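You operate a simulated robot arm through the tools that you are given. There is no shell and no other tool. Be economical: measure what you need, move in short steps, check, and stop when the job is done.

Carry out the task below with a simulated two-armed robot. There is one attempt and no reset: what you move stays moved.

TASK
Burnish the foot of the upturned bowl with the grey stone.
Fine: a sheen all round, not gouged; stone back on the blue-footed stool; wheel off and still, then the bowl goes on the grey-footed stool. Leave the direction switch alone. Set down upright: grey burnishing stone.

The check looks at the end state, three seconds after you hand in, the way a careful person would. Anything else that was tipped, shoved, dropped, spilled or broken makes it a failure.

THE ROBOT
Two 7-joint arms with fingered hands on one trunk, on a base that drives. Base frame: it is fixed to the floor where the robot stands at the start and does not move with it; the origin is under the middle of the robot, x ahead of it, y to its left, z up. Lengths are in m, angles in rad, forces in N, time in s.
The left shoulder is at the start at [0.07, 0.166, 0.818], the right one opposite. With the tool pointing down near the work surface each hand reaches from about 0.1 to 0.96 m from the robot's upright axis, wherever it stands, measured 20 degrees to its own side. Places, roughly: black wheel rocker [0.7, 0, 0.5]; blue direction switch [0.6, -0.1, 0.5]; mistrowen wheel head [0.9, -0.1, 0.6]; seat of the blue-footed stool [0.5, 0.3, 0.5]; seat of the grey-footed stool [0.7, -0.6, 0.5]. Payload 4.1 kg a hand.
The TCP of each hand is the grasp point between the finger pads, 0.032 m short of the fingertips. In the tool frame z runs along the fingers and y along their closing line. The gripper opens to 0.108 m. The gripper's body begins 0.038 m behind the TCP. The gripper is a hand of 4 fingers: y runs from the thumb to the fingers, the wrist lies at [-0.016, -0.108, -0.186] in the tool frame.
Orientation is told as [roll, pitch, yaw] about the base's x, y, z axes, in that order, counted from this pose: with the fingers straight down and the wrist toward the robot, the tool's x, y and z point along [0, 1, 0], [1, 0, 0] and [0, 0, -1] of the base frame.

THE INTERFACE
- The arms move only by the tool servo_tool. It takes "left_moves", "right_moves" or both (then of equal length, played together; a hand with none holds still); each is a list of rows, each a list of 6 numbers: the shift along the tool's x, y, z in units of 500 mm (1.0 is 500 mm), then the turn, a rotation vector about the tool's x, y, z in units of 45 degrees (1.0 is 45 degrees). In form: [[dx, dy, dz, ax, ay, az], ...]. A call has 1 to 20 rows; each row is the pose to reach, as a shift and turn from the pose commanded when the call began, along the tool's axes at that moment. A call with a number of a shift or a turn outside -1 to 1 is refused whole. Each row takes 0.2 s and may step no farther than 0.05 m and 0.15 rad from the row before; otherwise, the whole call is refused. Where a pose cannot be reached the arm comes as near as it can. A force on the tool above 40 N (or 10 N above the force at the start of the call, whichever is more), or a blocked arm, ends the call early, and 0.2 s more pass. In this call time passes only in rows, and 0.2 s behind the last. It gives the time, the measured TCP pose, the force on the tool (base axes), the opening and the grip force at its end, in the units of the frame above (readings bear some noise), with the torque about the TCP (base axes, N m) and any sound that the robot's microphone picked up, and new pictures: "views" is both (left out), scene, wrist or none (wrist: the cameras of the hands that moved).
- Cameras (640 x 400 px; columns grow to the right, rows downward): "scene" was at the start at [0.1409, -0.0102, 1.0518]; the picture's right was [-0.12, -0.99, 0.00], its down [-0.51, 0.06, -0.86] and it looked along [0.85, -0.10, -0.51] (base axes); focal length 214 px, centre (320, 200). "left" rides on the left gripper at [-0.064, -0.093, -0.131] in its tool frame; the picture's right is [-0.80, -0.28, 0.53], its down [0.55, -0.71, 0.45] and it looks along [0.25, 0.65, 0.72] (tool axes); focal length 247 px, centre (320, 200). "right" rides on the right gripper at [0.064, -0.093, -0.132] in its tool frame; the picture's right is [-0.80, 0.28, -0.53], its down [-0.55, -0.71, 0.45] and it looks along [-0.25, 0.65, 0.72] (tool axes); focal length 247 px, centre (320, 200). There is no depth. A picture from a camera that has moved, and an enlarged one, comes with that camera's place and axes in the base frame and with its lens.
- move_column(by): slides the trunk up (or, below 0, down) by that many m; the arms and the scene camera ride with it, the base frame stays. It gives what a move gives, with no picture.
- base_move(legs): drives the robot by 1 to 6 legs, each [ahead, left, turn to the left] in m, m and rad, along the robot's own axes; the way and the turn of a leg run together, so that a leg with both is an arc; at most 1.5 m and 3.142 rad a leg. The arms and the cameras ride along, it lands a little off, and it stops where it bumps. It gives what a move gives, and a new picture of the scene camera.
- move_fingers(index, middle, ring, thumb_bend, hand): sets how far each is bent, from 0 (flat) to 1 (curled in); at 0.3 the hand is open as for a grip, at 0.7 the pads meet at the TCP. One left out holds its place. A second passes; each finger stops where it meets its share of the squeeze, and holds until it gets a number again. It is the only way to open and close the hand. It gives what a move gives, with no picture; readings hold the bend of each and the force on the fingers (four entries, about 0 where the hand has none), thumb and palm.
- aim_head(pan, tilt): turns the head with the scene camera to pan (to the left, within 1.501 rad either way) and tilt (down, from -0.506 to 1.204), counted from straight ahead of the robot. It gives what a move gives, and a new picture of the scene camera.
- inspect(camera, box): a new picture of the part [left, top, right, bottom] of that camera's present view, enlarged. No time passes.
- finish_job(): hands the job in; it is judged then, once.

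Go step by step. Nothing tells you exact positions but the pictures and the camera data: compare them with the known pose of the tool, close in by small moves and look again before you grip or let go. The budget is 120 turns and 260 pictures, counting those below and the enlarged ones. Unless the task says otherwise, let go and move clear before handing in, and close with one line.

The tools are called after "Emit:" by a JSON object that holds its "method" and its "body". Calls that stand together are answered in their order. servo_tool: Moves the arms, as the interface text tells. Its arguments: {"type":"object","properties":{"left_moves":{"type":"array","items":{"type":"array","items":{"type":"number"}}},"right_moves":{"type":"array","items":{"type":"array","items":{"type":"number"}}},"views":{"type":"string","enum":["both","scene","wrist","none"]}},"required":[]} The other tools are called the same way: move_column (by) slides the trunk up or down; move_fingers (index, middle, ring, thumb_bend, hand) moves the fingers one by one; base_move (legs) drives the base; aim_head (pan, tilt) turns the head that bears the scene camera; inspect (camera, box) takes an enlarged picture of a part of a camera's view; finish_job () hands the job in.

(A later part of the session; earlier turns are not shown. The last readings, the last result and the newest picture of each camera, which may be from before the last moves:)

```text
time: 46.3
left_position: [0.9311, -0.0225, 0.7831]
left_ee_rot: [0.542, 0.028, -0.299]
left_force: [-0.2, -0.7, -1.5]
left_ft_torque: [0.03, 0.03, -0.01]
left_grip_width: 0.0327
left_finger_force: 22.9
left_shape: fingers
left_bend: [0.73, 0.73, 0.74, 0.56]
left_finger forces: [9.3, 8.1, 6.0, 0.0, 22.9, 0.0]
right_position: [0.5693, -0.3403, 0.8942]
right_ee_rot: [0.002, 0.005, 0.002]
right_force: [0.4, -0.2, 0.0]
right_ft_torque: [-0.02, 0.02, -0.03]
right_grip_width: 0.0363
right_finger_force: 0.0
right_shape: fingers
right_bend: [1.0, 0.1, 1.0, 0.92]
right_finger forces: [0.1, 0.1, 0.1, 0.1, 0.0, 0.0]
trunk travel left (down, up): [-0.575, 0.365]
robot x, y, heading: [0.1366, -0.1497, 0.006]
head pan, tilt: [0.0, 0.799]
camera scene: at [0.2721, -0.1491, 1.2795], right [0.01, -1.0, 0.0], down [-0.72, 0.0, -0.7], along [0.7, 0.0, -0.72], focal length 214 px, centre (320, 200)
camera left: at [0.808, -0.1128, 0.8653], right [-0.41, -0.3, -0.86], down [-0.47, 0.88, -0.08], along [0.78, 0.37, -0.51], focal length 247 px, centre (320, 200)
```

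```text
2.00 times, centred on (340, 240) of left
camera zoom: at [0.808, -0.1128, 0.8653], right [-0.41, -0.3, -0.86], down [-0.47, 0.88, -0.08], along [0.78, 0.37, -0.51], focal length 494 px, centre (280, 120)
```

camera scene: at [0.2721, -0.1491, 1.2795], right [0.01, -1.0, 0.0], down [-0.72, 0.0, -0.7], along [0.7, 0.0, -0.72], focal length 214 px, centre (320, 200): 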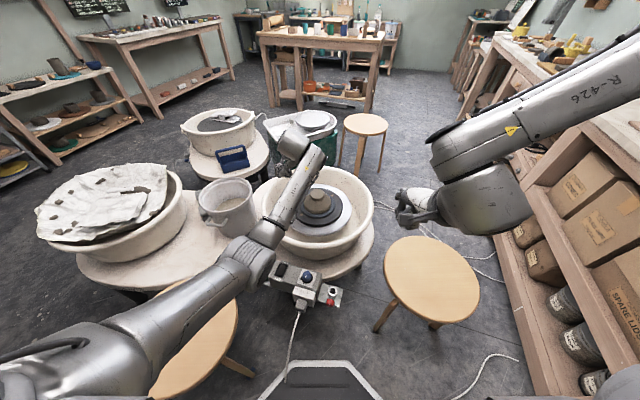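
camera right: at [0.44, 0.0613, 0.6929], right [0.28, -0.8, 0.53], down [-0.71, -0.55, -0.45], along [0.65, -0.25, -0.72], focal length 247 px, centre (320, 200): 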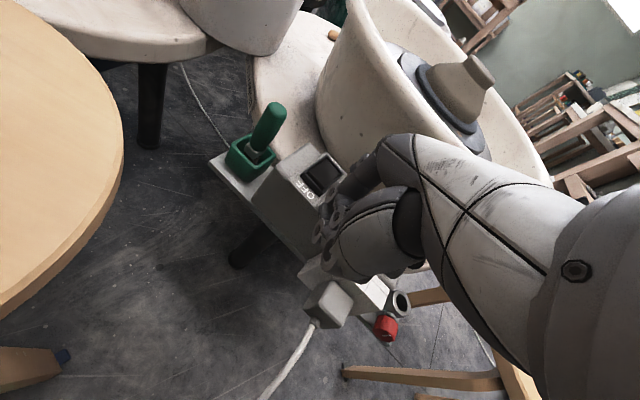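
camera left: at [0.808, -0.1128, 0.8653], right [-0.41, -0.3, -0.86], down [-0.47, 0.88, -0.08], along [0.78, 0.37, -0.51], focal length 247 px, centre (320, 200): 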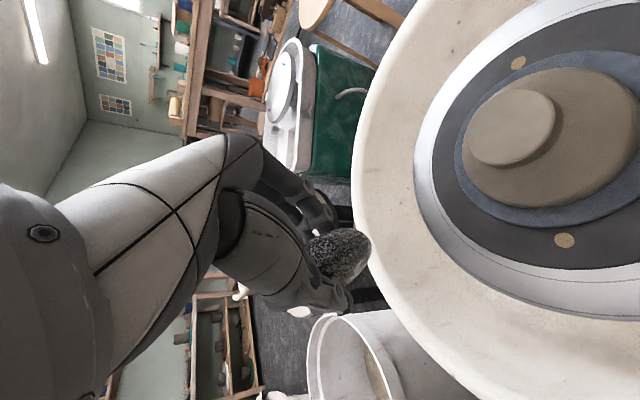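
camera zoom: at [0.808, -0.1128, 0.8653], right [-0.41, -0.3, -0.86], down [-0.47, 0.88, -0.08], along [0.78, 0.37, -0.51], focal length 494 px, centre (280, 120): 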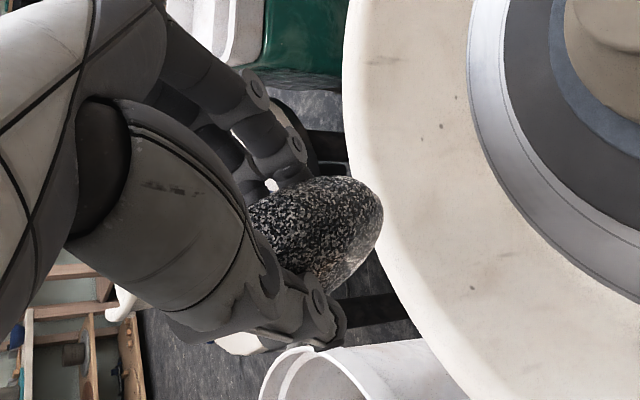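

The stone tip geometry is consistent with my estimate. I'll move to about 2.5 cm above the foot's left edge and look.

Emit:
{"method": "servo_tool", "body": {"left_moves": [[-0.054, 0.029, 0.015, 0, 0, 0], [-0.108, 0.057, 0.03, 0, 0, 0], [-0.161, 0.086, 0.046, 0, 0, 0], [-0.215, 0.114, 0.061, 0, 0, 0]]}}

Emit:
{"method": "inspect", "body": {"camera": "scene", "box": [260, 140, 380, 260]}}

Emit:
{"method": "inspect", "body": {"camera": "left", "box": [270, 130, 470, 330]}}

```text
time: 47.3
left_position: [0.9609, -0.1116, 0.6994]
left_ee_rot: [0.539, 0.029, -0.297]
left_force: [0.1, 0.6, -2.5]
left_ft_torque: [-0.01, -0.02, 0.06]
left_grip_width: 0.0327
left_finger_force: 23.1
left_shape: fingers
left_bend: [0.73, 0.73, 0.74, 0.56]
left_finger forces: [9.3, 8.0, 5.9, 0.1, 22.9, 0.1]
right_position: [0.5691, -0.3414, 0.8949]
right_ee_rot: [-0.001, 0.006, 0.003]
right_force: [-0.1, -0.3, 0.2]
right_ft_torque: [0.03, -0.02, 0.02]
right_grip_width: 0.0365
right_finger_force: 0.0
right_shape: fingers
right_bend: [1.0, 0.1, 1.0, 0.92]
right_finger forces: [0.0, 0.0, 0.0, 0.0, 0.1, 0.1]
trunk travel left (down, up): [-0.575, 0.365]
robot x, y, heading: [0.1411, -0.1517, 0.004]
head pan, tilt: [0.0, 0.799]
camera scene: at [0.2724, -0.1497, 1.2794], right [0.01, -1.0, 0.0], down [-0.72, 0.0, -0.7], along [0.7, 0.0, -0.72], focal length 214 px, centre (320, 200)
camera left: at [0.8389, -0.2023, 0.7826], right [-0.41, -0.3, -0.86], down [-0.47, 0.88, -0.08], along [0.78, 0.37, -0.51], focal length 247 px, centre (320, 200)
```

scene: 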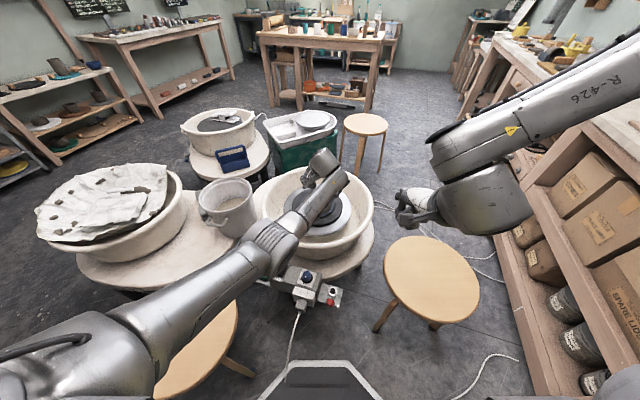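
left: 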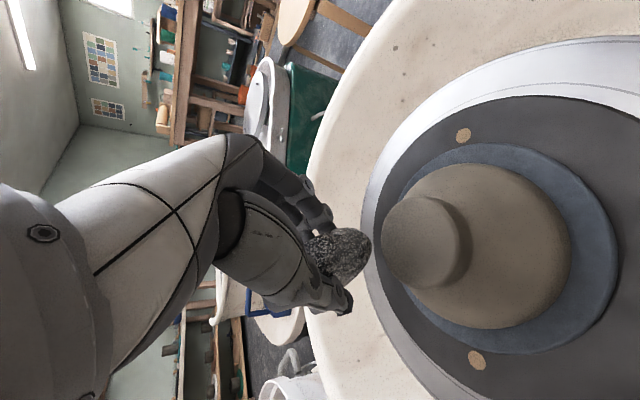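

```text
3.33 times, centred on (320, 200) of scene
camera zoom: at [0.2724, -0.1497, 1.2794], right [0.01, -1.0, 0.0], down [-0.72, 0.0, -0.7], along [0.7, 0.0, -0.72], focal length 715 px, centre (320, 200)
```

zoom: 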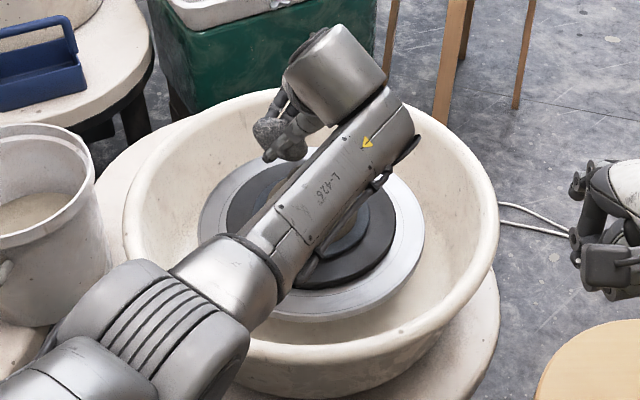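

```text
2.00 times, centred on (370, 230) of left
camera zoom: at [0.8389, -0.2023, 0.7826], right [-0.41, -0.3, -0.86], down [-0.47, 0.88, -0.08], along [0.78, 0.37, -0.51], focal length 494 px, centre (220, 140)
```

zoom: 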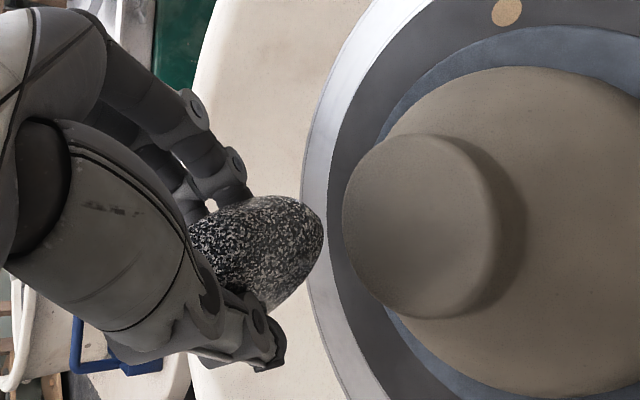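

The stone's end is ~2.6 cm above the foot's left edge. I'll lower 18 mm, then creep down while watching the force.

Emit:
{"method": "servo_tool", "body": {"left_moves": [[-0.0093, 0.0006, 0.0155, 0, 0, 0], [-0.0186, 0.0012, 0.031, 0, 0, 0]], "views": "wrist"}}

Emit:
{"method": "inspect", "body": {"camera": "left", "box": [270, 130, 470, 330]}}

```text
time: 47.9
left_position: [0.9603, -0.1091, 0.6852]
left_ee_rot: [0.542, 0.025, -0.299]
left_force: [-2.3, 2.5, 4.5]
left_ft_torque: [0.07, 0.12, -0.07]
left_grip_width: 0.0327
left_finger_force: 23.5
left_shape: fingers
left_bend: [0.73, 0.73, 0.74, 0.56]
left_finger forces: [8.9, 8.0, 5.9, 0.0, 24.7, 0.1]
right_position: [0.5678, -0.34, 0.8956]
right_ee_rot: [0.0, 0.002, 0.004]
right_force: [0.2, 0.5, -0.2]
right_ft_torque: [-0.01, 0.0, 0.04]
right_grip_width: 0.0364
right_finger_force: 0.1
right_shape: fingers
right_bend: [1.0, 0.1, 1.0, 0.92]
right_finger forces: [0.1, 0.0, 0.0, 0.0, 0.0, 0.0]
trunk travel left (down, up): [-0.575, 0.365]
robot x, y, heading: [0.1377, -0.1515, 0.002]
head pan, tilt: [0.0, 0.799]
camera left: at [0.8375, -0.2011, 0.7667], right [-0.41, -0.3, -0.86], down [-0.47, 0.88, -0.08], along [0.78, 0.37, -0.5], focal length 247 px, centre (320, 200)
```

left: 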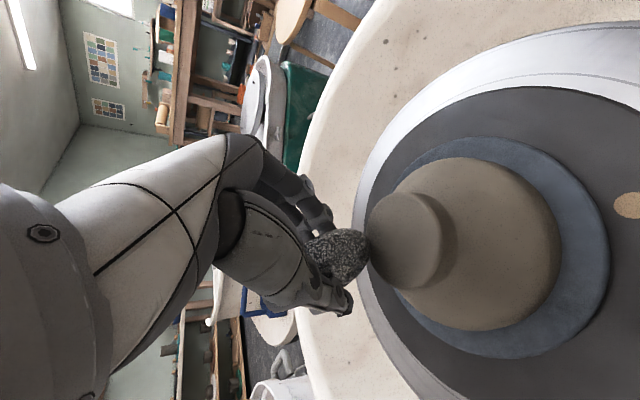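

```text
2.00 times, centred on (370, 230) of left
camera zoom: at [0.8375, -0.2011, 0.7667], right [-0.41, -0.3, -0.86], down [-0.47, 0.88, -0.08], along [0.78, 0.37, -0.5], focal length 494 px, centre (220, 140)
```

zoom: 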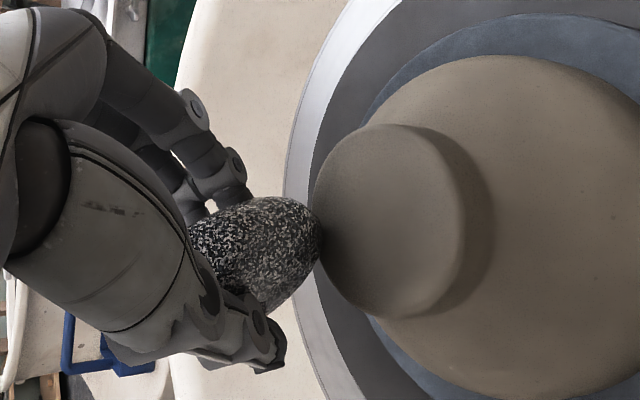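

The stone is touching the foot at about 6–7 N. I'll ease off by 1.5 mm and hold for two seconds while the wheel turns.

Emit:
{"method": "servo_tool", "body": {"left_moves": [[0.0015, 0, -0.0026, 0, 0, 0], [0.0015, 0, -0.0026, 0, 0, 0], [0.0015, 0, -0.0026, 0, 0, 0], [0.0015, 0, -0.0026, 0, 0, 0], [0.0015, 0, -0.0026, 0, 0, 0], [0.0015, 0, -0.0026, 0, 0, 0], [0.0015, 0, -0.0026, 0, 0, 0], [0.0015, 0, -0.0026, 0, 0, 0]], "views": "wrist"}}

Emit:
{"method": "inspect", "body": {"camera": "left", "box": [320, 120, 560, 320]}}

```text
time: 49.7
left_position: [0.9597, -0.1101, 0.6838]
left_ee_rot: [0.539, 0.027, -0.299]
left_force: [-0.9, 2.2, 4.7]
left_ft_torque: [0.05, 0.11, -0.03]
left_grip_width: 0.0328
left_finger_force: 23.2
left_shape: fingers
left_bend: [0.73, 0.73, 0.74, 0.56]
left_finger forces: [9.1, 8.1, 5.6, 0.0, 24.5, 0.0]
right_position: [0.5679, -0.3411, 0.8961]
right_ee_rot: [0.001, 0.005, 0.004]
right_force: [0.5, 0.3, -0.2]
right_ft_torque: [0.01, -0.01, -0.02]
right_grip_width: 0.0363
right_finger_force: 0.0
right_shape: fingers
right_bend: [1.0, 0.1, 1.0, 0.92]
right_finger forces: [0.0, 0.0, 0.1, 0.0, 0.0, 0.1]
trunk travel left (down, up): [-0.575, 0.365]
robot x, y, heading: [0.1369, -0.1531, 0.001]
head pan, tilt: [0.0, 0.799]
camera left: at [0.8374, -0.2016, 0.7671], right [-0.41, -0.3, -0.86], down [-0.47, 0.88, -0.08], along [0.78, 0.37, -0.51], focal length 247 px, centre (320, 200)
```

left: 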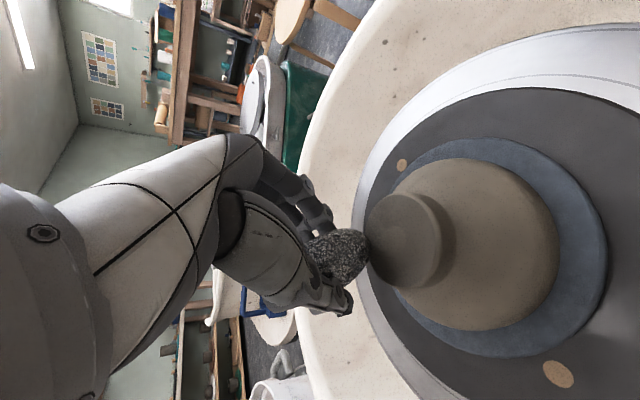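

```text
2.00 times, centred on (440, 220) of left
camera zoom: at [0.8374, -0.2016, 0.7671], right [-0.41, -0.3, -0.86], down [-0.47, 0.88, -0.08], along [0.78, 0.37, -0.51], focal length 494 px, centre (80, 160)
```

zoom: 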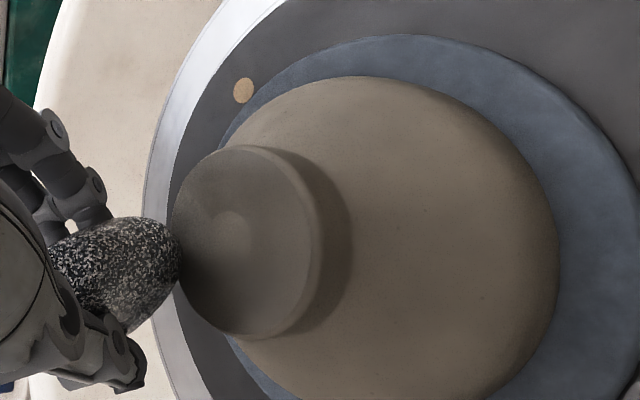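

A burnished annulus seems to be forming on the foot's face around a lighter centre. I'll hold for another 3 s.

Emit:
{"method": "servo_tool", "body": {"left_moves": [[0, 0, 0, 0, 0, 0], [0, 0, 0, 0, 0, 0], [0, 0, 0, 0, 0, 0], [0, 0, 0, 0, 0, 0], [0, 0, 0, 0, 0, 0], [0, 0, 0, 0, 0, 0], [0, 0, 0, 0, 0, 0], [0, 0, 0, 0, 0, 0], [0, 0, 0, 0, 0, 0], [0, 0, 0, 0, 0, 0], [0, 0, 0, 0, 0, 0], [0, 0, 0, 0, 0, 0], [0, 0, 0, 0, 0, 0], [0, 0, 0, 0, 0, 0]], "views": "none"}}

Emit:
{"method": "inspect", "body": {"camera": "left", "box": [340, 150, 500, 310]}}

```text
time: 52.7
left_position: [0.9583, -0.1103, 0.6844]
left_ee_rot: [0.539, 0.027, -0.299]
left_force: [-1.3, 2.5, 6.1]
left_ft_torque: [0.06, 0.08, -0.04]
left_grip_width: 0.0326
left_finger_force: 23.3
left_shape: fingers
left_bend: [0.73, 0.73, 0.74, 0.56]
left_finger forces: [9.1, 8.2, 5.7, 0.0, 24.4, 0.0]
right_position: [0.5677, -0.3404, 0.8959]
right_ee_rot: [-0.001, 0.005, 0.003]
right_force: [0.2, -0.8, -0.2]
right_ft_torque: [0.01, 0.02, -0.04]
right_grip_width: 0.0363
right_finger_force: 0.1
right_shape: fingers
right_bend: [1.0, 0.1, 1.0, 0.92]
right_finger forces: [0.0, 0.1, 0.1, 0.0, 0.0, 0.0]
trunk travel left (down, up): [-0.575, 0.365]
robot x, y, heading: [0.139, -0.1533, 0.006]
head pan, tilt: [0.0, 0.799]
```

```text
2.50 times, centred on (420, 230) of left
camera zoom: at [0.8374, -0.2016, 0.7671], right [-0.41, -0.3, -0.86], down [-0.47, 0.88, -0.08], along [0.78, 0.37, -0.51], focal length 617 px, centre (70, 125)
```

zoom: 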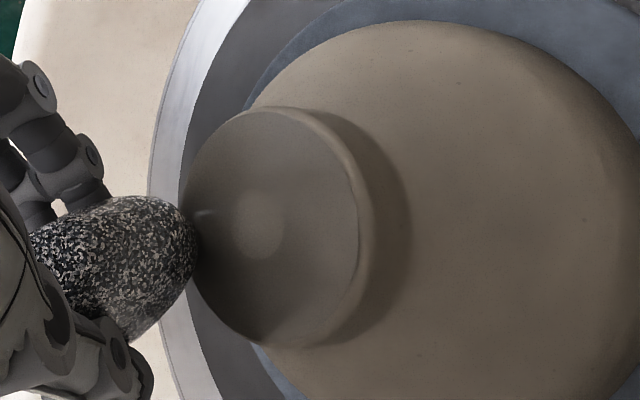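

A darker, shiny ring is clearly visible. I'll lift the stone off and look at it unobstructed.

Emit:
{"method": "servo_tool", "body": {"left_moves": [[0.03, 0, -0.05, 0, 0, 0], [0.1, 0, -0.1, 0, 0, 0], [0.18, 0, -0.13, 0, 0, 0]], "views": "wrist"}}

Emit:
{"method": "inspect", "body": {"camera": "left", "box": [380, 60, 580, 240]}}

Emit:
{"method": "inspect", "body": {"camera": "scene", "box": [280, 170, 360, 240]}}

```text
time: 53.5
left_position: [0.9763, -0.0709, 0.7887]
left_ee_rot: [0.538, 0.031, -0.299]
left_force: [-0.6, -0.3, -1.4]
left_ft_torque: [0.01, -0.04, -0.02]
left_grip_width: 0.0326
left_finger_force: 23.4
left_shape: fingers
left_bend: [0.73, 0.73, 0.74, 0.56]
left_finger forces: [9.6, 8.3, 5.7, 0.0, 23.3, 0.0]
right_position: [0.5699, -0.3404, 0.8951]
right_ee_rot: [0.001, 0.005, 0.002]
right_force: [0.7, 0.4, -0.3]
right_ft_torque: [0.01, 0.01, -0.03]
right_grip_width: 0.0361
right_finger_force: 0.1
right_shape: fingers
right_bend: [1.0, 0.1, 1.0, 0.92]
right_finger forces: [0.1, 0.0, 0.1, 0.0, 0.0, 0.0]
trunk travel left (down, up): [-0.575, 0.365]
robot x, y, heading: [0.1425, -0.1544, 0.003]
head pan, tilt: [0.0, 0.799]
camera left: at [0.8537, -0.1624, 0.8717], right [-0.42, -0.3, -0.86], down [-0.47, 0.88, -0.08], along [0.78, 0.37, -0.51], focal length 247 px, centre (320, 200)
```

left: 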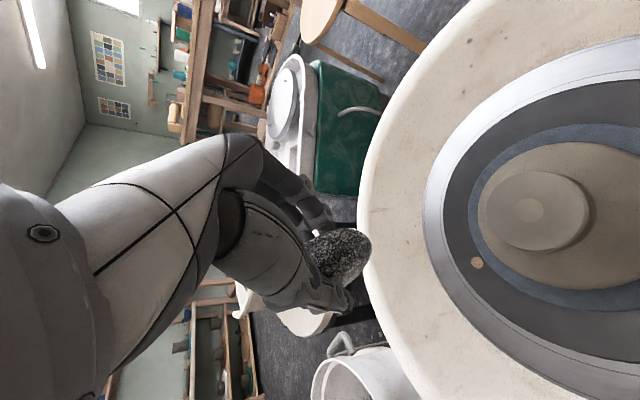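

```text
2.22 times, centred on (480, 150) of left
camera zoom: at [0.8537, -0.1624, 0.8717], right [-0.42, -0.3, -0.86], down [-0.47, 0.88, -0.08], along [0.78, 0.37, -0.51], focal length 549 px, centre (-36, 311)
```

zoom: 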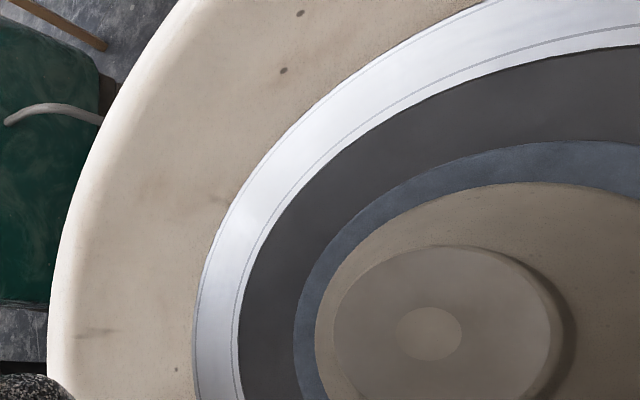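

```text
5.71 times, centred on (320, 205) of scene
camera zoom: at [0.2721, -0.1484, 1.2794], right [0.01, -1.0, 0.0], down [-0.72, 0.0, -0.7], along [0.7, 0.0, -0.72], focal length 1226 px, centre (320, 171)
```

zoom: 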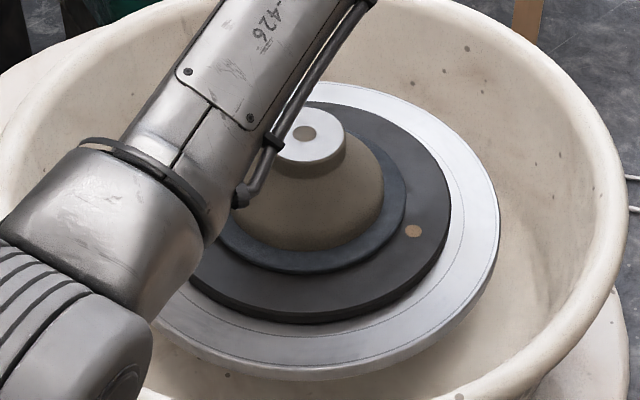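

The foot now shows a bright, even sheen all round with no gouge visible. I'll untilt the hand, then swing the stone back toward the blue-footed stool.

Emit:
{"method": "servo_tool", "body": {"left_moves": [[0.024, -0.022, -0.002, 0, -0.171, 0], [0.049, -0.045, -0.005, 0, -0.342, 0], [0.073, -0.067, -0.007, 0, -0.513, 0], [0.097, -0.089, -0.009, 0, -0.684, 0]], "views": "none"}}

Emit:
{"method": "servo_tool", "body": {"left_moves": [[0.02, -0.072, 0.003, 0, 0, -0.067], [0.039, -0.143, 0.007, 0, 0, -0.134], [0.059, -0.215, 0.01, 0, 0, -0.2], [0.079, -0.287, 0.013, 0, 0, -0.267], [0.098, -0.358, 0.017, 0, 0, -0.334], [0.118, -0.43, 0.02, 0, 0, -0.4], [0.138, -0.502, 0.023, 0, 0, -0.467], [0.157, -0.573, 0.027, 0, 0, -0.534], [0.177, -0.645, 0.03, 0, 0, -0.6], [0.197, -0.717, 0.033, 0, 0, -0.667], [0.216, -0.788, 0.037, 0, 0, -0.734], [0.236, -0.84, 0.04, 0, 0, -0.78]]}}

```text
time: 54.5
left_position: [0.9456, -0.0186, 0.8157]
left_ee_rot: [0.001, 0.028, -0.299]
left_force: [-0.2, -0.4, -1.7]
left_ft_torque: [-0.04, 0.0, 0.0]
left_grip_width: 0.0324
left_finger_force: 22.8
left_shape: fingers
left_bend: [0.73, 0.73, 0.74, 0.56]
left_finger forces: [9.5, 8.2, 5.7, 0.0, 23.1, 0.0]
right_position: [0.5689, -0.3376, 0.8953]
right_ee_rot: [-0.001, 0.005, 0.002]
right_force: [-0.1, -0.2, 0.1]
right_ft_torque: [0.01, 0.0, 0.01]
right_grip_width: 0.0364
right_finger_force: 0.0
right_shape: fingers
right_bend: [1.0, 0.1, 1.0, 0.92]
right_finger forces: [0.1, 0.0, 0.0, 0.1, 0.0, 0.0]
trunk travel left (down, up): [-0.575, 0.365]
robot x, y, heading: [0.1428, -0.1493, 0.006]
head pan, tilt: [0.0, 0.799]
```

```text
time: 57.1
left_position: [0.578, 0.2401, 0.8154]
left_ee_rot: [0.065, 0.003, 0.34]
left_force: [-0.1, -0.1, -1.1]
left_ft_torque: [0.0, 0.0, 0.02]
left_grip_width: 0.0323
left_finger_force: 22.1
left_shape: fingers
left_bend: [0.73, 0.73, 0.74, 0.56]
left_finger forces: [8.9, 7.8, 5.6, 0.1, 22.2, 0.0]
right_position: [0.5692, -0.3401, 0.896]
right_ee_rot: [0.001, 0.006, 0.003]
right_force: [0.4, -0.5, 0.2]
right_ft_torque: [0.01, 0.0, -0.01]
right_grip_width: 0.0362
right_finger_force: 0.1
right_shape: fingers
right_bend: [1.0, 0.1, 1.0, 0.92]
right_finger forces: [0.1, 0.0, 0.1, 0.1, 0.1, 0.0]
trunk travel left (down, up): [-0.575, 0.365]
robot x, y, heading: [0.1366, -0.1492, 0.008]
head pan, tilt: [0.0, 0.799]
camera scene: at [0.272, -0.1493, 1.2794], right [0.01, -1.0, 0.0], down [-0.72, 0.0, -0.7], along [0.7, 0.0, -0.72], focal length 214 px, centre (320, 200)
camera left: at [0.5152, 0.1405, 0.9427], right [-0.01, -0.81, -0.58], down [-0.86, 0.31, -0.41], along [0.51, 0.49, -0.7], focal length 247 px, centre (320, 200)
```

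scene: 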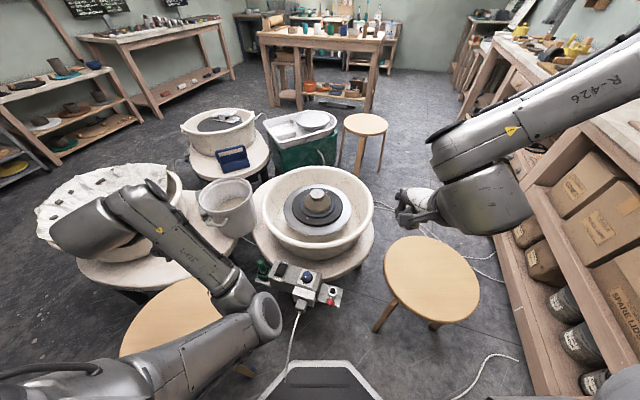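
left: 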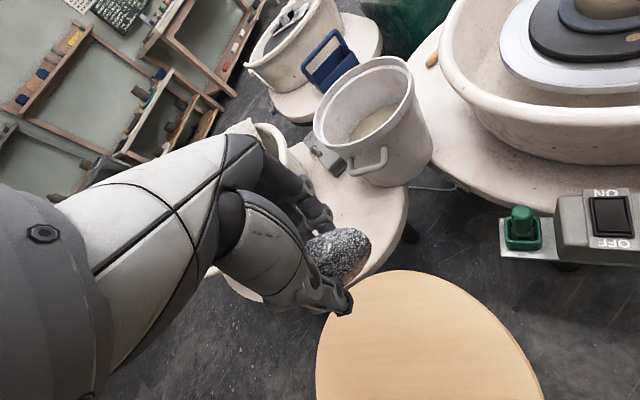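

The view to the bowl is clear, so I'll enlarge the foot, then drive back to the earlier stand for easier placing.

Emit:
{"method": "inspect", "body": {"camera": "scene", "box": [290, 175, 350, 225]}}

Emit:
{"method": "base_move", "body": {"legs": [[-0.08, 0.0, 0.0], [0.0, 0.05, 0.0]]}}

```text
8.00 times, centred on (320, 200) of scene
camera zoom: at [0.272, -0.1493, 1.2794], right [0.01, -1.0, 0.0], down [-0.72, 0.0, -0.7], along [0.7, 0.0, -0.72], focal length 1716 px, centre (320, 200)
```

zoom: 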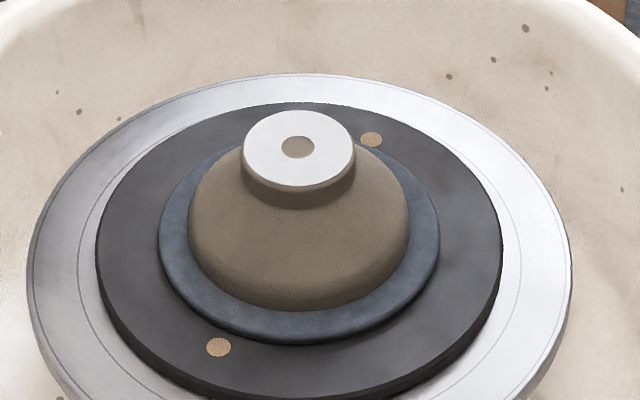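

```text
time: 58.6
left_position: [0.5023, 0.2888, 0.817]
left_ee_rot: [0.054, -0.001, 0.337]
left_force: [0.1, 0.9, -1.3]
left_ft_torque: [-0.02, -0.02, -0.01]
left_grip_width: 0.0323
left_finger_force: 22.9
left_shape: fingers
left_bend: [0.73, 0.73, 0.74, 0.56]
left_finger forces: [8.9, 7.9, 5.6, 0.0, 22.4, 0.0]
right_position: [0.4917, -0.2886, 0.8966]
right_ee_rot: [-0.002, 0.007, 0.002]
right_force: [0.7, -0.3, -0.9]
right_ft_torque: [-0.03, -0.01, 0.01]
right_grip_width: 0.0362
right_finger_force: 0.1
right_shape: fingers
right_bend: [1.0, 0.1, 1.0, 0.92]
right_finger forces: [0.0, 0.0, 0.0, 0.0, 0.0, 0.1]
trunk travel left (down, up): [-0.575, 0.365]
robot x, y, heading: [0.0596, -0.1042, 0.003]
head pan, tilt: [0.0, 0.799]
camera scene: at [0.1942, -0.0984, 1.2796], right [0.01, -1.0, 0.0], down [-0.72, 0.0, -0.7], along [0.7, 0.0, -0.72], focal length 214 px, centre (320, 200)
```

scene: 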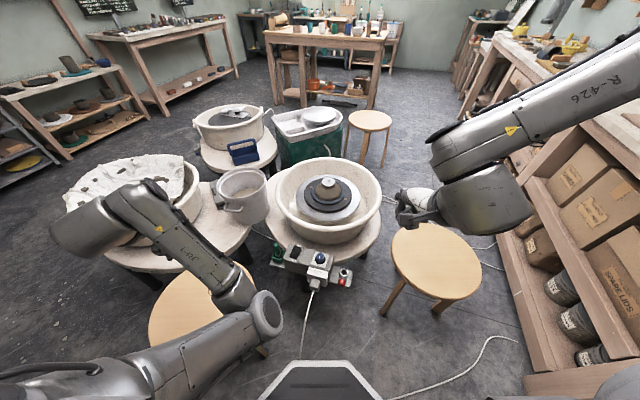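

The sheen is bright and even all round. I'll lower the stone back over its original spot on the stool.

Emit:
{"method": "servo_tool", "body": {"left_moves": [[-0.018, -0.014, 0.06, 0, 0, 0], [-0.037, -0.028, 0.12, 0, 0, 0], [-0.055, -0.042, 0.18, 0, 0, 0], [-0.074, -0.056, 0.24, 0, 0, 0], [-0.074, -0.056, 0.3, 0, 0, 0]], "views": "wrist"}}

```text
time: 59.4
left_position: [0.4988, 0.336, 0.7903]
left_ee_rot: [0.199, -0.102, 0.383]
left_force: [0.2, -0.8, -1.1]
left_ft_torque: [-0.02, -0.02, 0.02]
left_grip_width: 0.0324
left_finger_force: 22.7
left_shape: fingers
left_bend: [0.73, 0.73, 0.74, 0.56]
left_finger forces: [8.9, 7.9, 5.8, 0.1, 22.2, 0.0]
right_position: [0.4912, -0.2918, 0.8948]
right_ee_rot: [-0.001, 0.006, 0.005]
right_force: [-0.5, -0.6, 0.5]
right_ft_torque: [0.0, -0.05, -0.02]
right_grip_width: 0.036
right_finger_force: 0.2
right_shape: fingers
right_bend: [1.0, 0.1, 1.0, 0.92]
right_finger forces: [0.0, 0.0, 0.1, 0.0, 0.0, 0.0]
trunk travel left (down, up): [-0.575, 0.365]
robot x, y, heading: [0.062, -0.1011, 0.008]
head pan, tilt: [0.0, 0.799]
stopped in row 3 (left hand): the arm was blocked; the commanded pose is now the measured one
camera left: at [0.4359, 0.2141, 0.8969], right [0.05, -0.71, -0.71], down [-0.85, 0.33, -0.4], along [0.52, 0.62, -0.59], focal length 247 px, centre (320, 200)
```

left: 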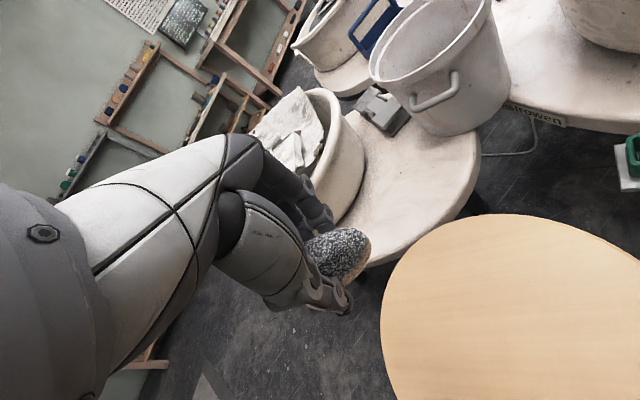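

The arm blocks against itself when folded that close. I'll move outward first while straightening the orientation, then descend there and come in low, as worked before.

Emit:
{"method": "servo_tool", "body": {"left_moves": [[-0.054, 0.021, -0.011, 0.032, -0.063, 0.022], [-0.107, 0.042, -0.022, 0.065, -0.127, 0.045], [-0.16, 0.063, -0.033, 0.097, -0.19, 0.067], [-0.214, 0.084, -0.044, 0.13, -0.253, 0.089]], "views": "none"}}

```text
time: 60.4
left_position: [0.5781, 0.2521, 0.7956]
left_ee_rot: [0.012, 0.007, 0.326]
left_force: [0.7, -0.9, -1.6]
left_ft_torque: [0.03, -0.03, 0.0]
left_grip_width: 0.0325
left_finger_force: 21.6
left_shape: fingers
left_bend: [0.73, 0.73, 0.74, 0.56]
left_finger forces: [8.8, 7.9, 5.7, 0.0, 22.1, 0.1]
right_position: [0.493, -0.2919, 0.8954]
right_ee_rot: [0.001, 0.007, 0.003]
right_force: [-0.9, -0.7, 0.8]
right_ft_torque: [0.0, -0.01, 0.02]
right_grip_width: 0.0364
right_finger_force: 0.0
right_shape: fingers
right_bend: [1.0, 0.1, 1.0, 0.92]
right_finger forces: [0.0, 0.0, 0.0, 0.1, 0.0, 0.0]
trunk travel left (down, up): [-0.575, 0.365]
robot x, y, heading: [0.0673, -0.1, 0.003]
head pan, tilt: [0.0, 0.799]
```

Emit:
{"method": "servo_tool", "body": {"left_moves": [[0, 0, 0.085, 0, 0, 0], [0, 0, 0.17, 0, 0, 0], [0, 0, 0.255, 0, 0, 0], [0, 0, 0.34, 0, 0, 0]], "views": "wrist"}}

```text
time: 61.5
left_position: [0.5846, 0.2878, 0.6372]
left_ee_rot: [0.07, -0.028, 0.334]
left_force: [-0.3, 0.1, -1.5]
left_ft_torque: [-0.01, -0.02, -0.01]
left_grip_width: 0.0327
left_finger_force: 21.6
left_shape: fingers
left_bend: [0.73, 0.73, 0.74, 0.56]
left_finger forces: [8.6, 7.8, 5.5, 0.0, 21.9, 0.1]
right_position: [0.4913, -0.2916, 0.8963]
right_ee_rot: [-0.001, 0.006, 0.003]
right_force: [0.1, -0.8, 0.2]
right_ft_torque: [-0.02, 0.02, 0.01]
right_grip_width: 0.0363
right_finger_force: 0.1
right_shape: fingers
right_bend: [1.0, 0.1, 1.0, 0.92]
right_finger forces: [0.1, 0.0, 0.0, 0.0, 0.0, 0.1]
trunk travel left (down, up): [-0.575, 0.365]
robot x, y, heading: [0.0625, -0.0995, 0.004]
head pan, tilt: [0.0, 0.799]
stopped in row 4 (left hand): the arm was blocked; the commanded pose is now the measured one
camera left: at [0.5182, 0.1866, 0.7616], right [0.0, -0.8, -0.59], down [-0.85, 0.32, -0.43], along [0.53, 0.5, -0.68], focal length 247 px, centre (320, 200)
```

left: 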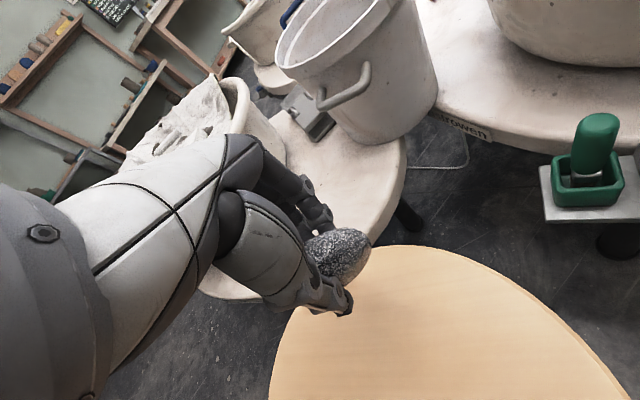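

The arm is blocked again, so I'll look at where the elbow is before moving further.

Emit:
{"method": "aim_head", "body": {"pan": 0.5, "tilt": 1.0}}

```text
time: 62.5
left_position: [0.5862, 0.2872, 0.6367]
left_ee_rot: [0.068, -0.027, 0.332]
left_force: [0.5, -0.2, -2.6]
left_ft_torque: [0.04, -0.02, -0.02]
left_grip_width: 0.0323
left_finger_force: 21.3
left_shape: fingers
left_bend: [0.73, 0.73, 0.74, 0.56]
left_finger forces: [8.5, 7.8, 5.5, 0.0, 21.8, 0.0]
right_position: [0.493, -0.2926, 0.8961]
right_ee_rot: [0.0, 0.005, 0.002]
right_force: [-0.2, 0.2, 0.9]
right_ft_torque: [0.02, -0.03, -0.01]
right_grip_width: 0.0365
right_finger_force: 0.1
right_shape: fingers
right_bend: [1.0, 0.1, 1.0, 0.92]
right_finger forces: [0.0, 0.0, 0.0, 0.0, 0.0, 0.1]
trunk travel left (down, up): [-0.575, 0.365]
robot x, y, heading: [0.0631, -0.104, 0.003]
head pan, tilt: [0.499, 1.0]
camera scene: at [0.1753, -0.0672, 1.2644], right [0.48, -0.88, 0.0], down [-0.74, -0.41, -0.54], along [0.47, 0.26, -0.84], focal length 214 px, centre (320, 200)
```

scene: 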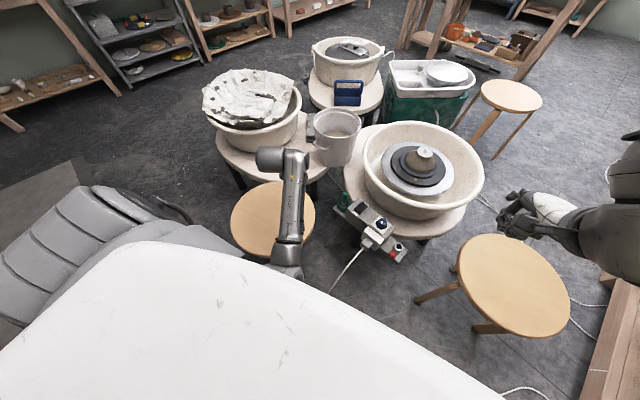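

The elbow sits low against the chest. Raising the trunk lets the arm hang longer and frees it.

Emit:
{"method": "move_column", "body": {"by": 0.25}}

Emit:
{"method": "servo_tool", "body": {"left_moves": [[0, 0.02, 0.085, 0, 0, 0], [0, 0.04, 0.17, 0, 0, 0], [0, 0.04, 0.255, 0, 0, 0], [0, 0.04, 0.34, 0, 0, 0]], "views": "scene"}}

```text
time: 65.1
left_position: [0.586, 0.2882, 0.8867]
left_ee_rot: [0.067, -0.027, 0.334]
left_force: [-0.1, 0.0, -1.0]
left_ft_torque: [0.0, -0.01, 0.0]
left_grip_width: 0.0319
left_finger_force: 21.9
left_shape: fingers
left_bend: [0.73, 0.73, 0.74, 0.56]
left_finger forces: [8.5, 7.7, 5.5, 0.0, 21.8, 0.0]
right_position: [0.4916, -0.2916, 1.1455]
right_ee_rot: [0.001, 0.007, 0.002]
right_force: [0.2, -0.4, -0.9]
right_ft_torque: [0.02, 0.03, 0.0]
right_grip_width: 0.0363
right_finger_force: 0.2
right_shape: fingers
right_bend: [1.0, 0.1, 1.0, 0.92]
right_finger forces: [0.1, 0.0, 0.0, 0.0, 0.1, 0.0]
trunk travel left (down, up): [-0.825, 0.115]
robot x, y, heading: [0.0644, -0.1028, 0.003]
head pan, tilt: [0.499, 1.0]
```

```text
time: 66.1
left_position: [0.6054, 0.3047, 0.7178]
left_ee_rot: [0.068, -0.027, 0.334]
left_force: [0.9, -0.9, -2.9]
left_ft_torque: [0.0, -0.05, -0.03]
left_grip_width: 0.0323
left_finger_force: 22.0
left_shape: fingers
left_bend: [0.73, 0.73, 0.74, 0.56]
left_finger forces: [8.6, 7.7, 5.5, 0.0, 21.5, 0.0]
right_position: [0.4914, -0.2908, 1.1446]
right_ee_rot: [-0.002, 0.009, 0.002]
right_force: [0.2, -0.1, 0.0]
right_ft_torque: [-0.03, -0.02, 0.02]
right_grip_width: 0.0365
right_finger_force: 0.0
right_shape: fingers
right_bend: [1.0, 0.1, 1.0, 0.92]
right_finger forces: [0.0, 0.1, 0.1, 0.1, 0.1, 0.0]
trunk travel left (down, up): [-0.825, 0.115]
robot x, y, heading: [0.066, -0.1025, 0.003]
head pan, tilt: [0.499, 1.0]
camera scene: at [0.1759, -0.0664, 1.5143], right [0.48, -0.88, 0.0], down [-0.74, -0.41, -0.54], along [0.47, 0.26, -0.84], focal length 214 px, centre (320, 200)
```

scene: 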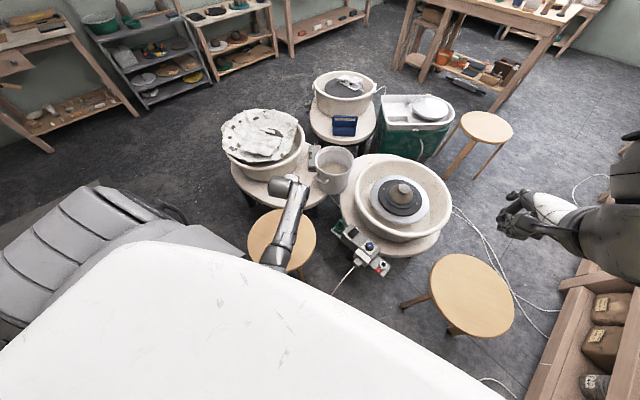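

The arm moves freely now. I'll come in over the stone's spot at z≈0.63 with the orientation levelled.

Emit:
{"method": "servo_tool", "body": {"left_moves": [[-0.012, -0.066, 0.043, 0.009, -0.022, 0.006], [-0.024, -0.132, 0.087, 0.017, -0.044, 0.012], [-0.036, -0.199, 0.13, 0.026, -0.065, 0.019], [-0.048, -0.265, 0.173, 0.034, -0.087, 0.025]], "views": "wrist"}}

```text
time: 67.1
left_position: [0.487, 0.2481, 0.6268]
left_ee_rot: [-0.001, 0.0, 0.315]
left_force: [-0.2, 0.1, -1.7]
left_ft_torque: [0.02, -0.02, -0.02]
left_grip_width: 0.0324
left_finger_force: 21.6
left_shape: fingers
left_bend: [0.73, 0.73, 0.74, 0.56]
left_finger forces: [8.4, 7.8, 5.4, 0.0, 21.5, 0.1]
right_position: [0.4906, -0.292, 1.1456]
right_ee_rot: [0.0, 0.005, 0.001]
right_force: [0.4, 0.5, -0.1]
right_ft_torque: [-0.01, -0.02, 0.01]
right_grip_width: 0.0363
right_finger_force: 0.0
right_shape: fingers
right_bend: [1.0, 0.1, 1.0, 0.92]
right_finger forces: [0.0, 0.1, 0.1, 0.1, 0.0, 0.0]
trunk travel left (down, up): [-0.825, 0.115]
robot x, y, heading: [0.062, -0.1026, 0.005]
head pan, tilt: [0.499, 1.0]
camera left: at [0.4189, 0.1583, 0.7595], right [-0.02, -0.85, -0.53], down [-0.84, 0.3, -0.45], along [0.54, 0.44, -0.72], focal length 247 px, centre (320, 200)
```

left: 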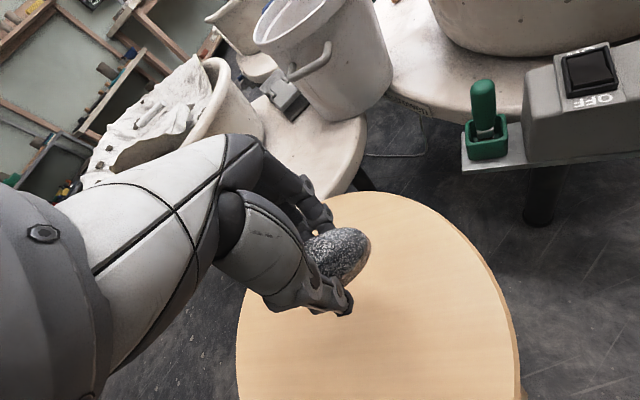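

Now lower onto the seat: to z≈0.511 first, then creep.

Emit:
{"method": "servo_tool", "body": {"left_moves": [[0, 0, 0.08, 0, 0, 0], [0, 0, 0.16, 0, 0, 0], [0, 0, 0.22, 0, 0, 0], [0, 0, 0.232, 0, 0, 0]], "views": "none"}}

Emit:
{"method": "servo_tool", "body": {"left_moves": [[0, 0, 0.004, 0, 0, 0], [0, 0, 0.008, 0, 0, 0]], "views": "wrist"}}

```text
time: 68.1
left_position: [0.4884, 0.2475, 0.5111]
left_ee_rot: [-0.002, -0.001, 0.316]
left_force: [0.6, 0.0, -1.3]
left_ft_torque: [-0.01, -0.02, 0.0]
left_grip_width: 0.0321
left_finger_force: 21.3
left_shape: fingers
left_bend: [0.73, 0.73, 0.74, 0.56]
left_finger forces: [8.4, 7.7, 5.4, 0.0, 21.3, 0.0]
right_position: [0.4922, -0.2914, 1.145]
right_ee_rot: [0.001, 0.005, 0.003]
right_force: [0.1, -0.7, 0.9]
right_ft_torque: [-0.02, -0.01, -0.02]
right_grip_width: 0.0362
right_finger_force: 0.1
right_shape: fingers
right_bend: [1.0, 0.1, 1.0, 0.92]
right_finger forces: [0.0, 0.1, 0.0, 0.0, 0.0, 0.0]
trunk travel left (down, up): [-0.825, 0.115]
robot x, y, heading: [0.0612, -0.1025, 0.007]
head pan, tilt: [0.499, 1.0]
```

```text
time: 68.7
left_position: [0.4884, 0.2453, 0.5075]
left_ee_rot: [-0.001, 0.0, 0.314]
left_force: [-0.9, -0.1, -1.6]
left_ft_torque: [-0.04, -0.04, -0.03]
left_grip_width: 0.0323
left_finger_force: 21.4
left_shape: fingers
left_bend: [0.73, 0.73, 0.74, 0.56]
left_finger forces: [8.5, 7.7, 5.4, 0.0, 21.2, 0.0]
right_position: [0.4924, -0.292, 1.1449]
right_ee_rot: [0.002, 0.005, 0.0]
right_force: [-0.8, -0.7, 0.0]
right_ft_torque: [-0.03, -0.01, -0.01]
right_grip_width: 0.0362
right_finger_force: 0.0
right_shape: fingers
right_bend: [1.0, 0.1, 1.0, 0.92]
right_finger forces: [0.0, 0.0, 0.0, 0.0, 0.0, 0.1]
trunk travel left (down, up): [-0.825, 0.115]
robot x, y, heading: [0.0605, -0.1068, 0.009]
head pan, tilt: [0.499, 1.0]
camera left: at [0.4208, 0.1556, 0.639], right [-0.02, -0.85, -0.53], down [-0.84, 0.3, -0.45], along [0.54, 0.44, -0.72], focal length 247 px, centre (320, 200)
```

left: 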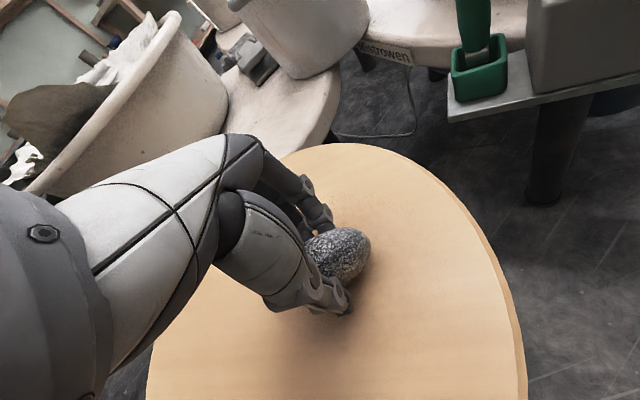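

Emit:
{"method": "servo_tool", "body": {"left_moves": [[0, 0, 0.003, 0, 0, 0], [0, 0, 0.006, 0, 0, 0]], "views": "none"}}

Emit:
{"method": "servo_tool", "body": {"left_moves": [[0, 0, 0.002, 0, 0, 0], [0, 0, 0.004, 0, 0, 0]], "views": "none"}}

```text
time: 69.3
left_position: [0.4882, 0.2461, 0.5028]
left_ee_rot: [0.0, 0.001, 0.315]
left_force: [0.3, -0.5, -1.2]
left_ft_torque: [0.01, -0.01, -0.02]
left_grip_width: 0.0321
left_finger_force: 21.5
left_shape: fingers
left_bend: [0.73, 0.73, 0.74, 0.56]
left_finger forces: [8.4, 7.7, 5.3, 0.0, 21.3, 0.0]
right_position: [0.4918, -0.2922, 1.1455]
right_ee_rot: [-0.001, 0.007, 0.003]
right_force: [-0.6, -0.2, 0.7]
right_ft_torque: [0.01, -0.01, 0.02]
right_grip_width: 0.0361
right_finger_force: 0.2
right_shape: fingers
right_bend: [1.0, 0.1, 1.0, 0.92]
right_finger forces: [0.0, 0.1, 0.0, 0.1, 0.1, 0.1]
trunk travel left (down, up): [-0.825, 0.115]
robot x, y, heading: [0.0655, -0.1018, 0.006]
head pan, tilt: [0.499, 1.0]
```

```text
time: 69.9
left_position: [0.4883, 0.2454, 0.5027]
left_ee_rot: [-0.002, -0.001, 0.316]
left_force: [-0.5, 1.7, 3.4]
left_ft_torque: [0.02, 0.09, -0.04]
left_grip_width: 0.032
left_finger_force: 22.1
left_shape: fingers
left_bend: [0.74, 0.73, 0.74, 0.56]
left_finger forces: [8.7, 8.0, 5.6, 0.0, 22.4, 0.1]
right_position: [0.4916, -0.2915, 1.1452]
right_ee_rot: [-0.001, 0.005, 0.002]
right_force: [0.4, 0.4, 0.3]
right_ft_torque: [-0.01, 0.0, -0.04]
right_grip_width: 0.0363
right_finger_force: 0.1
right_shape: fingers
right_bend: [1.0, 0.1, 1.0, 0.92]
right_finger forces: [0.0, 0.1, 0.0, 0.1, 0.0, 0.0]
trunk travel left (down, up): [-0.825, 0.115]
robot x, y, heading: [0.0649, -0.1011, 0.004]
head pan, tilt: [0.499, 1.0]
```

The stone touches the seat at about 5 N. I'll open the hand gently and evenly.

Emit:
{"method": "move_fingers", "body": {"hand": "left", "index": 0.62, "middle": 0.62, "ring": 0.62, "thumb_bend": 0.54}}

Emit:
{"method": "move_fingers", "body": {"hand": "left", "index": 0.4, "middle": 0.4, "ring": 0.4, "thumb_bend": 0.36}}

Emit:
{"method": "inspect", "body": {"camera": "left", "box": [220, 140, 420, 390]}}

```text
time: 70.9
left_position: [0.4878, 0.2448, 0.5009]
left_ee_rot: [-0.001, 0.001, 0.315]
left_force: [0.3, 0.3, 0.0]
left_ft_torque: [-0.06, 0.02, 0.01]
left_grip_width: 0.0358
left_finger_force: 0.5
left_shape: fingers
left_bend: [0.62, 0.62, 0.62, 0.53]
left_finger forces: [0.1, 0.1, 0.1, 0.0, 0.8, 0.1]
right_position: [0.4916, -0.2922, 1.1455]
right_ee_rot: [0.001, 0.003, 0.001]
right_force: [1.0, -0.2, 0.1]
right_ft_torque: [0.01, 0.0, 0.0]
right_grip_width: 0.0362
right_finger_force: 0.1
right_shape: fingers
right_bend: [1.0, 0.1, 1.0, 0.92]
right_finger forces: [0.0, 0.1, 0.0, 0.0, 0.0, 0.0]
trunk travel left (down, up): [-0.825, 0.115]
robot x, y, heading: [0.0636, -0.1023, 0.003]
head pan, tilt: [0.499, 1.0]
```

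```text
time: 71.9
left_position: [0.4884, 0.2455, 0.4996]
left_ee_rot: [-0.001, 0.0, 0.314]
left_force: [0.8, 0.3, -0.6]
left_ft_torque: [-0.01, 0.0, -0.01]
left_grip_width: 0.087
left_finger_force: 0.1
left_shape: fingers
left_bend: [0.4, 0.4, 0.4, 0.36]
left_finger forces: [0.0, 0.1, 0.1, 0.0, 0.0, 0.1]
right_position: [0.4923, -0.2922, 1.1447]
right_ee_rot: [0.001, 0.004, 0.002]
right_force: [-1.2, 0.2, 0.4]
right_ft_torque: [0.02, -0.02, -0.03]
right_grip_width: 0.0363
right_finger_force: 0.0
right_shape: fingers
right_bend: [1.0, 0.1, 1.0, 0.92]
right_finger forces: [0.1, 0.1, 0.1, 0.0, 0.0, 0.0]
trunk travel left (down, up): [-0.825, 0.115]
robot x, y, heading: [0.0646, -0.1036, 0.006]
head pan, tilt: [0.499, 1.0]
```

```text
1.60 times, centred on (320, 265) of left
camera zoom: at [0.4202, 0.1548, 0.633], right [-0.02, -0.85, -0.53], down [-0.84, 0.3, -0.45], along [0.54, 0.44, -0.72], focal length 395 px, centre (320, 96)
```

zoom: 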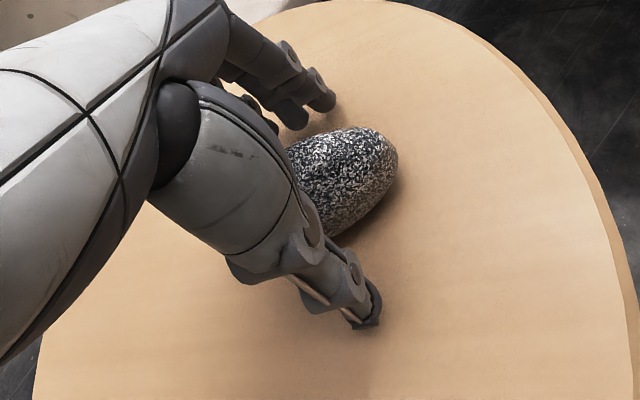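

The stone rests free on the seat. I'll lift the left hand clear and look at it.

Emit:
{"method": "servo_tool", "body": {"left_moves": [[0, 0, -0.05, 0, 0, 0], [0, 0, -0.13, 0, 0, 0], [0, 0, -0.21, 0, 0, 0], [0, 0, -0.29, 0, 0, 0], [0.05, 0, -0.37, 0, 0, 0]], "views": "wrist"}}

```text
time: 73.1
left_position: [0.4763, 0.2684, 0.6888]
left_ee_rot: [-0.002, -0.001, 0.315]
left_force: [0.6, -0.4, 0.7]
left_ft_torque: [0.01, -0.01, -0.02]
left_grip_width: 0.0877
left_finger_force: 0.0
left_shape: fingers
left_bend: [0.4, 0.4, 0.4, 0.36]
left_finger forces: [0.1, 0.0, 0.0, 0.0, 0.0, 0.1]
right_position: [0.4916, -0.2901, 1.1457]
right_ee_rot: [-0.003, 0.004, 0.002]
right_force: [-0.8, -0.6, 1.0]
right_ft_torque: [0.01, 0.01, 0.04]
right_grip_width: 0.0362
right_finger_force: 0.1
right_shape: fingers
right_bend: [1.0, 0.1, 1.0, 0.92]
right_finger forces: [0.0, 0.1, 0.0, 0.0, 0.0, 0.0]
trunk travel left (down, up): [-0.825, 0.115]
robot x, y, heading: [0.0628, -0.1014, 0.007]
head pan, tilt: [0.499, 1.0]
camera left: at [0.4084, 0.1786, 0.8216], right [-0.02, -0.85, -0.53], down [-0.84, 0.3, -0.45], along [0.54, 0.44, -0.72], focal length 247 px, centre (320, 200)
```

left: 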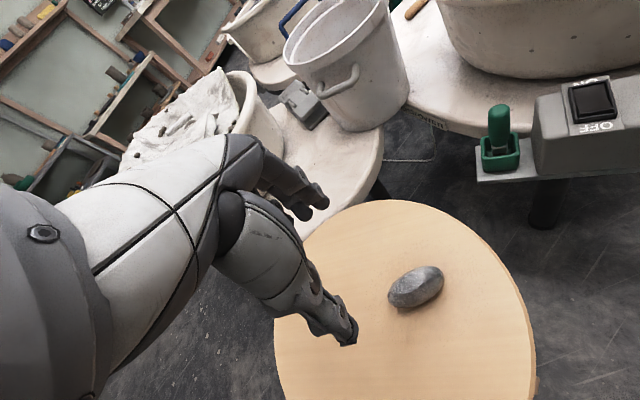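

The stone lies as before on the blue-footed stool. Next comes switching the wheel off: I'll raise the left hand, lower the trunk a bit, and bring the right finger to the OFF end.

Emit:
{"method": "servo_tool", "body": {"left_moves": [[0, 0.02, -0.075, 0, 0, 0], [0, 0.04, -0.15, 0, 0, 0], [0, 0.06, -0.225, 0, 0, 0], [0, 0.08, -0.3, 0, 0, 0]], "views": "none"}}

Emit:
{"method": "move_column", "body": {"by": -0.13}}

```text
time: 74.1
left_position: [0.5155, 0.2814, 0.8374]
left_ee_rot: [-0.004, -0.002, 0.315]
left_force: [0.1, -0.6, 0.2]
left_ft_torque: [0.01, -0.02, -0.03]
left_grip_width: 0.0878
left_finger_force: 0.1
left_shape: fingers
left_bend: [0.4, 0.4, 0.4, 0.36]
left_finger forces: [0.0, 0.0, 0.0, 0.1, 0.0, 0.0]
right_position: [0.4919, -0.2912, 1.1457]
right_ee_rot: [0.0, 0.005, 0.001]
right_force: [-0.7, 0.1, 0.1]
right_ft_torque: [0.01, -0.02, -0.03]
right_grip_width: 0.0364
right_finger_force: 0.0
right_shape: fingers
right_bend: [1.0, 0.1, 1.0, 0.92]
right_finger forces: [0.0, 0.0, 0.1, 0.0, 0.1, 0.0]
trunk travel left (down, up): [-0.825, 0.115]
robot x, y, heading: [0.0631, -0.102, 0.005]
head pan, tilt: [0.499, 1.0]
```

```text
time: 75.6
left_position: [0.5163, 0.2819, 0.706]
left_ee_rot: [-0.002, 0.0, 0.315]
left_force: [0.3, 0.0, -0.4]
left_ft_torque: [-0.02, 0.01, 0.0]
left_grip_width: 0.0875
left_finger_force: 0.0
left_shape: fingers
left_bend: [0.4, 0.4, 0.4, 0.36]
left_finger forces: [0.0, 0.0, 0.0, 0.0, 0.1, 0.1]
right_position: [0.4927, -0.2932, 1.015]
right_ee_rot: [0.001, 0.004, 0.0]
right_force: [-0.1, 0.0, -0.2]
right_ft_torque: [-0.01, -0.03, 0.01]
right_grip_width: 0.0364
right_finger_force: 0.0
right_shape: fingers
right_bend: [1.0, 0.1, 1.0, 0.92]
right_finger forces: [0.1, 0.0, 0.0, 0.0, 0.0, 0.1]
trunk travel left (down, up): [-0.695, 0.245]
robot x, y, heading: [0.0623, -0.1008, 0.003]
head pan, tilt: [0.499, 1.0]
```

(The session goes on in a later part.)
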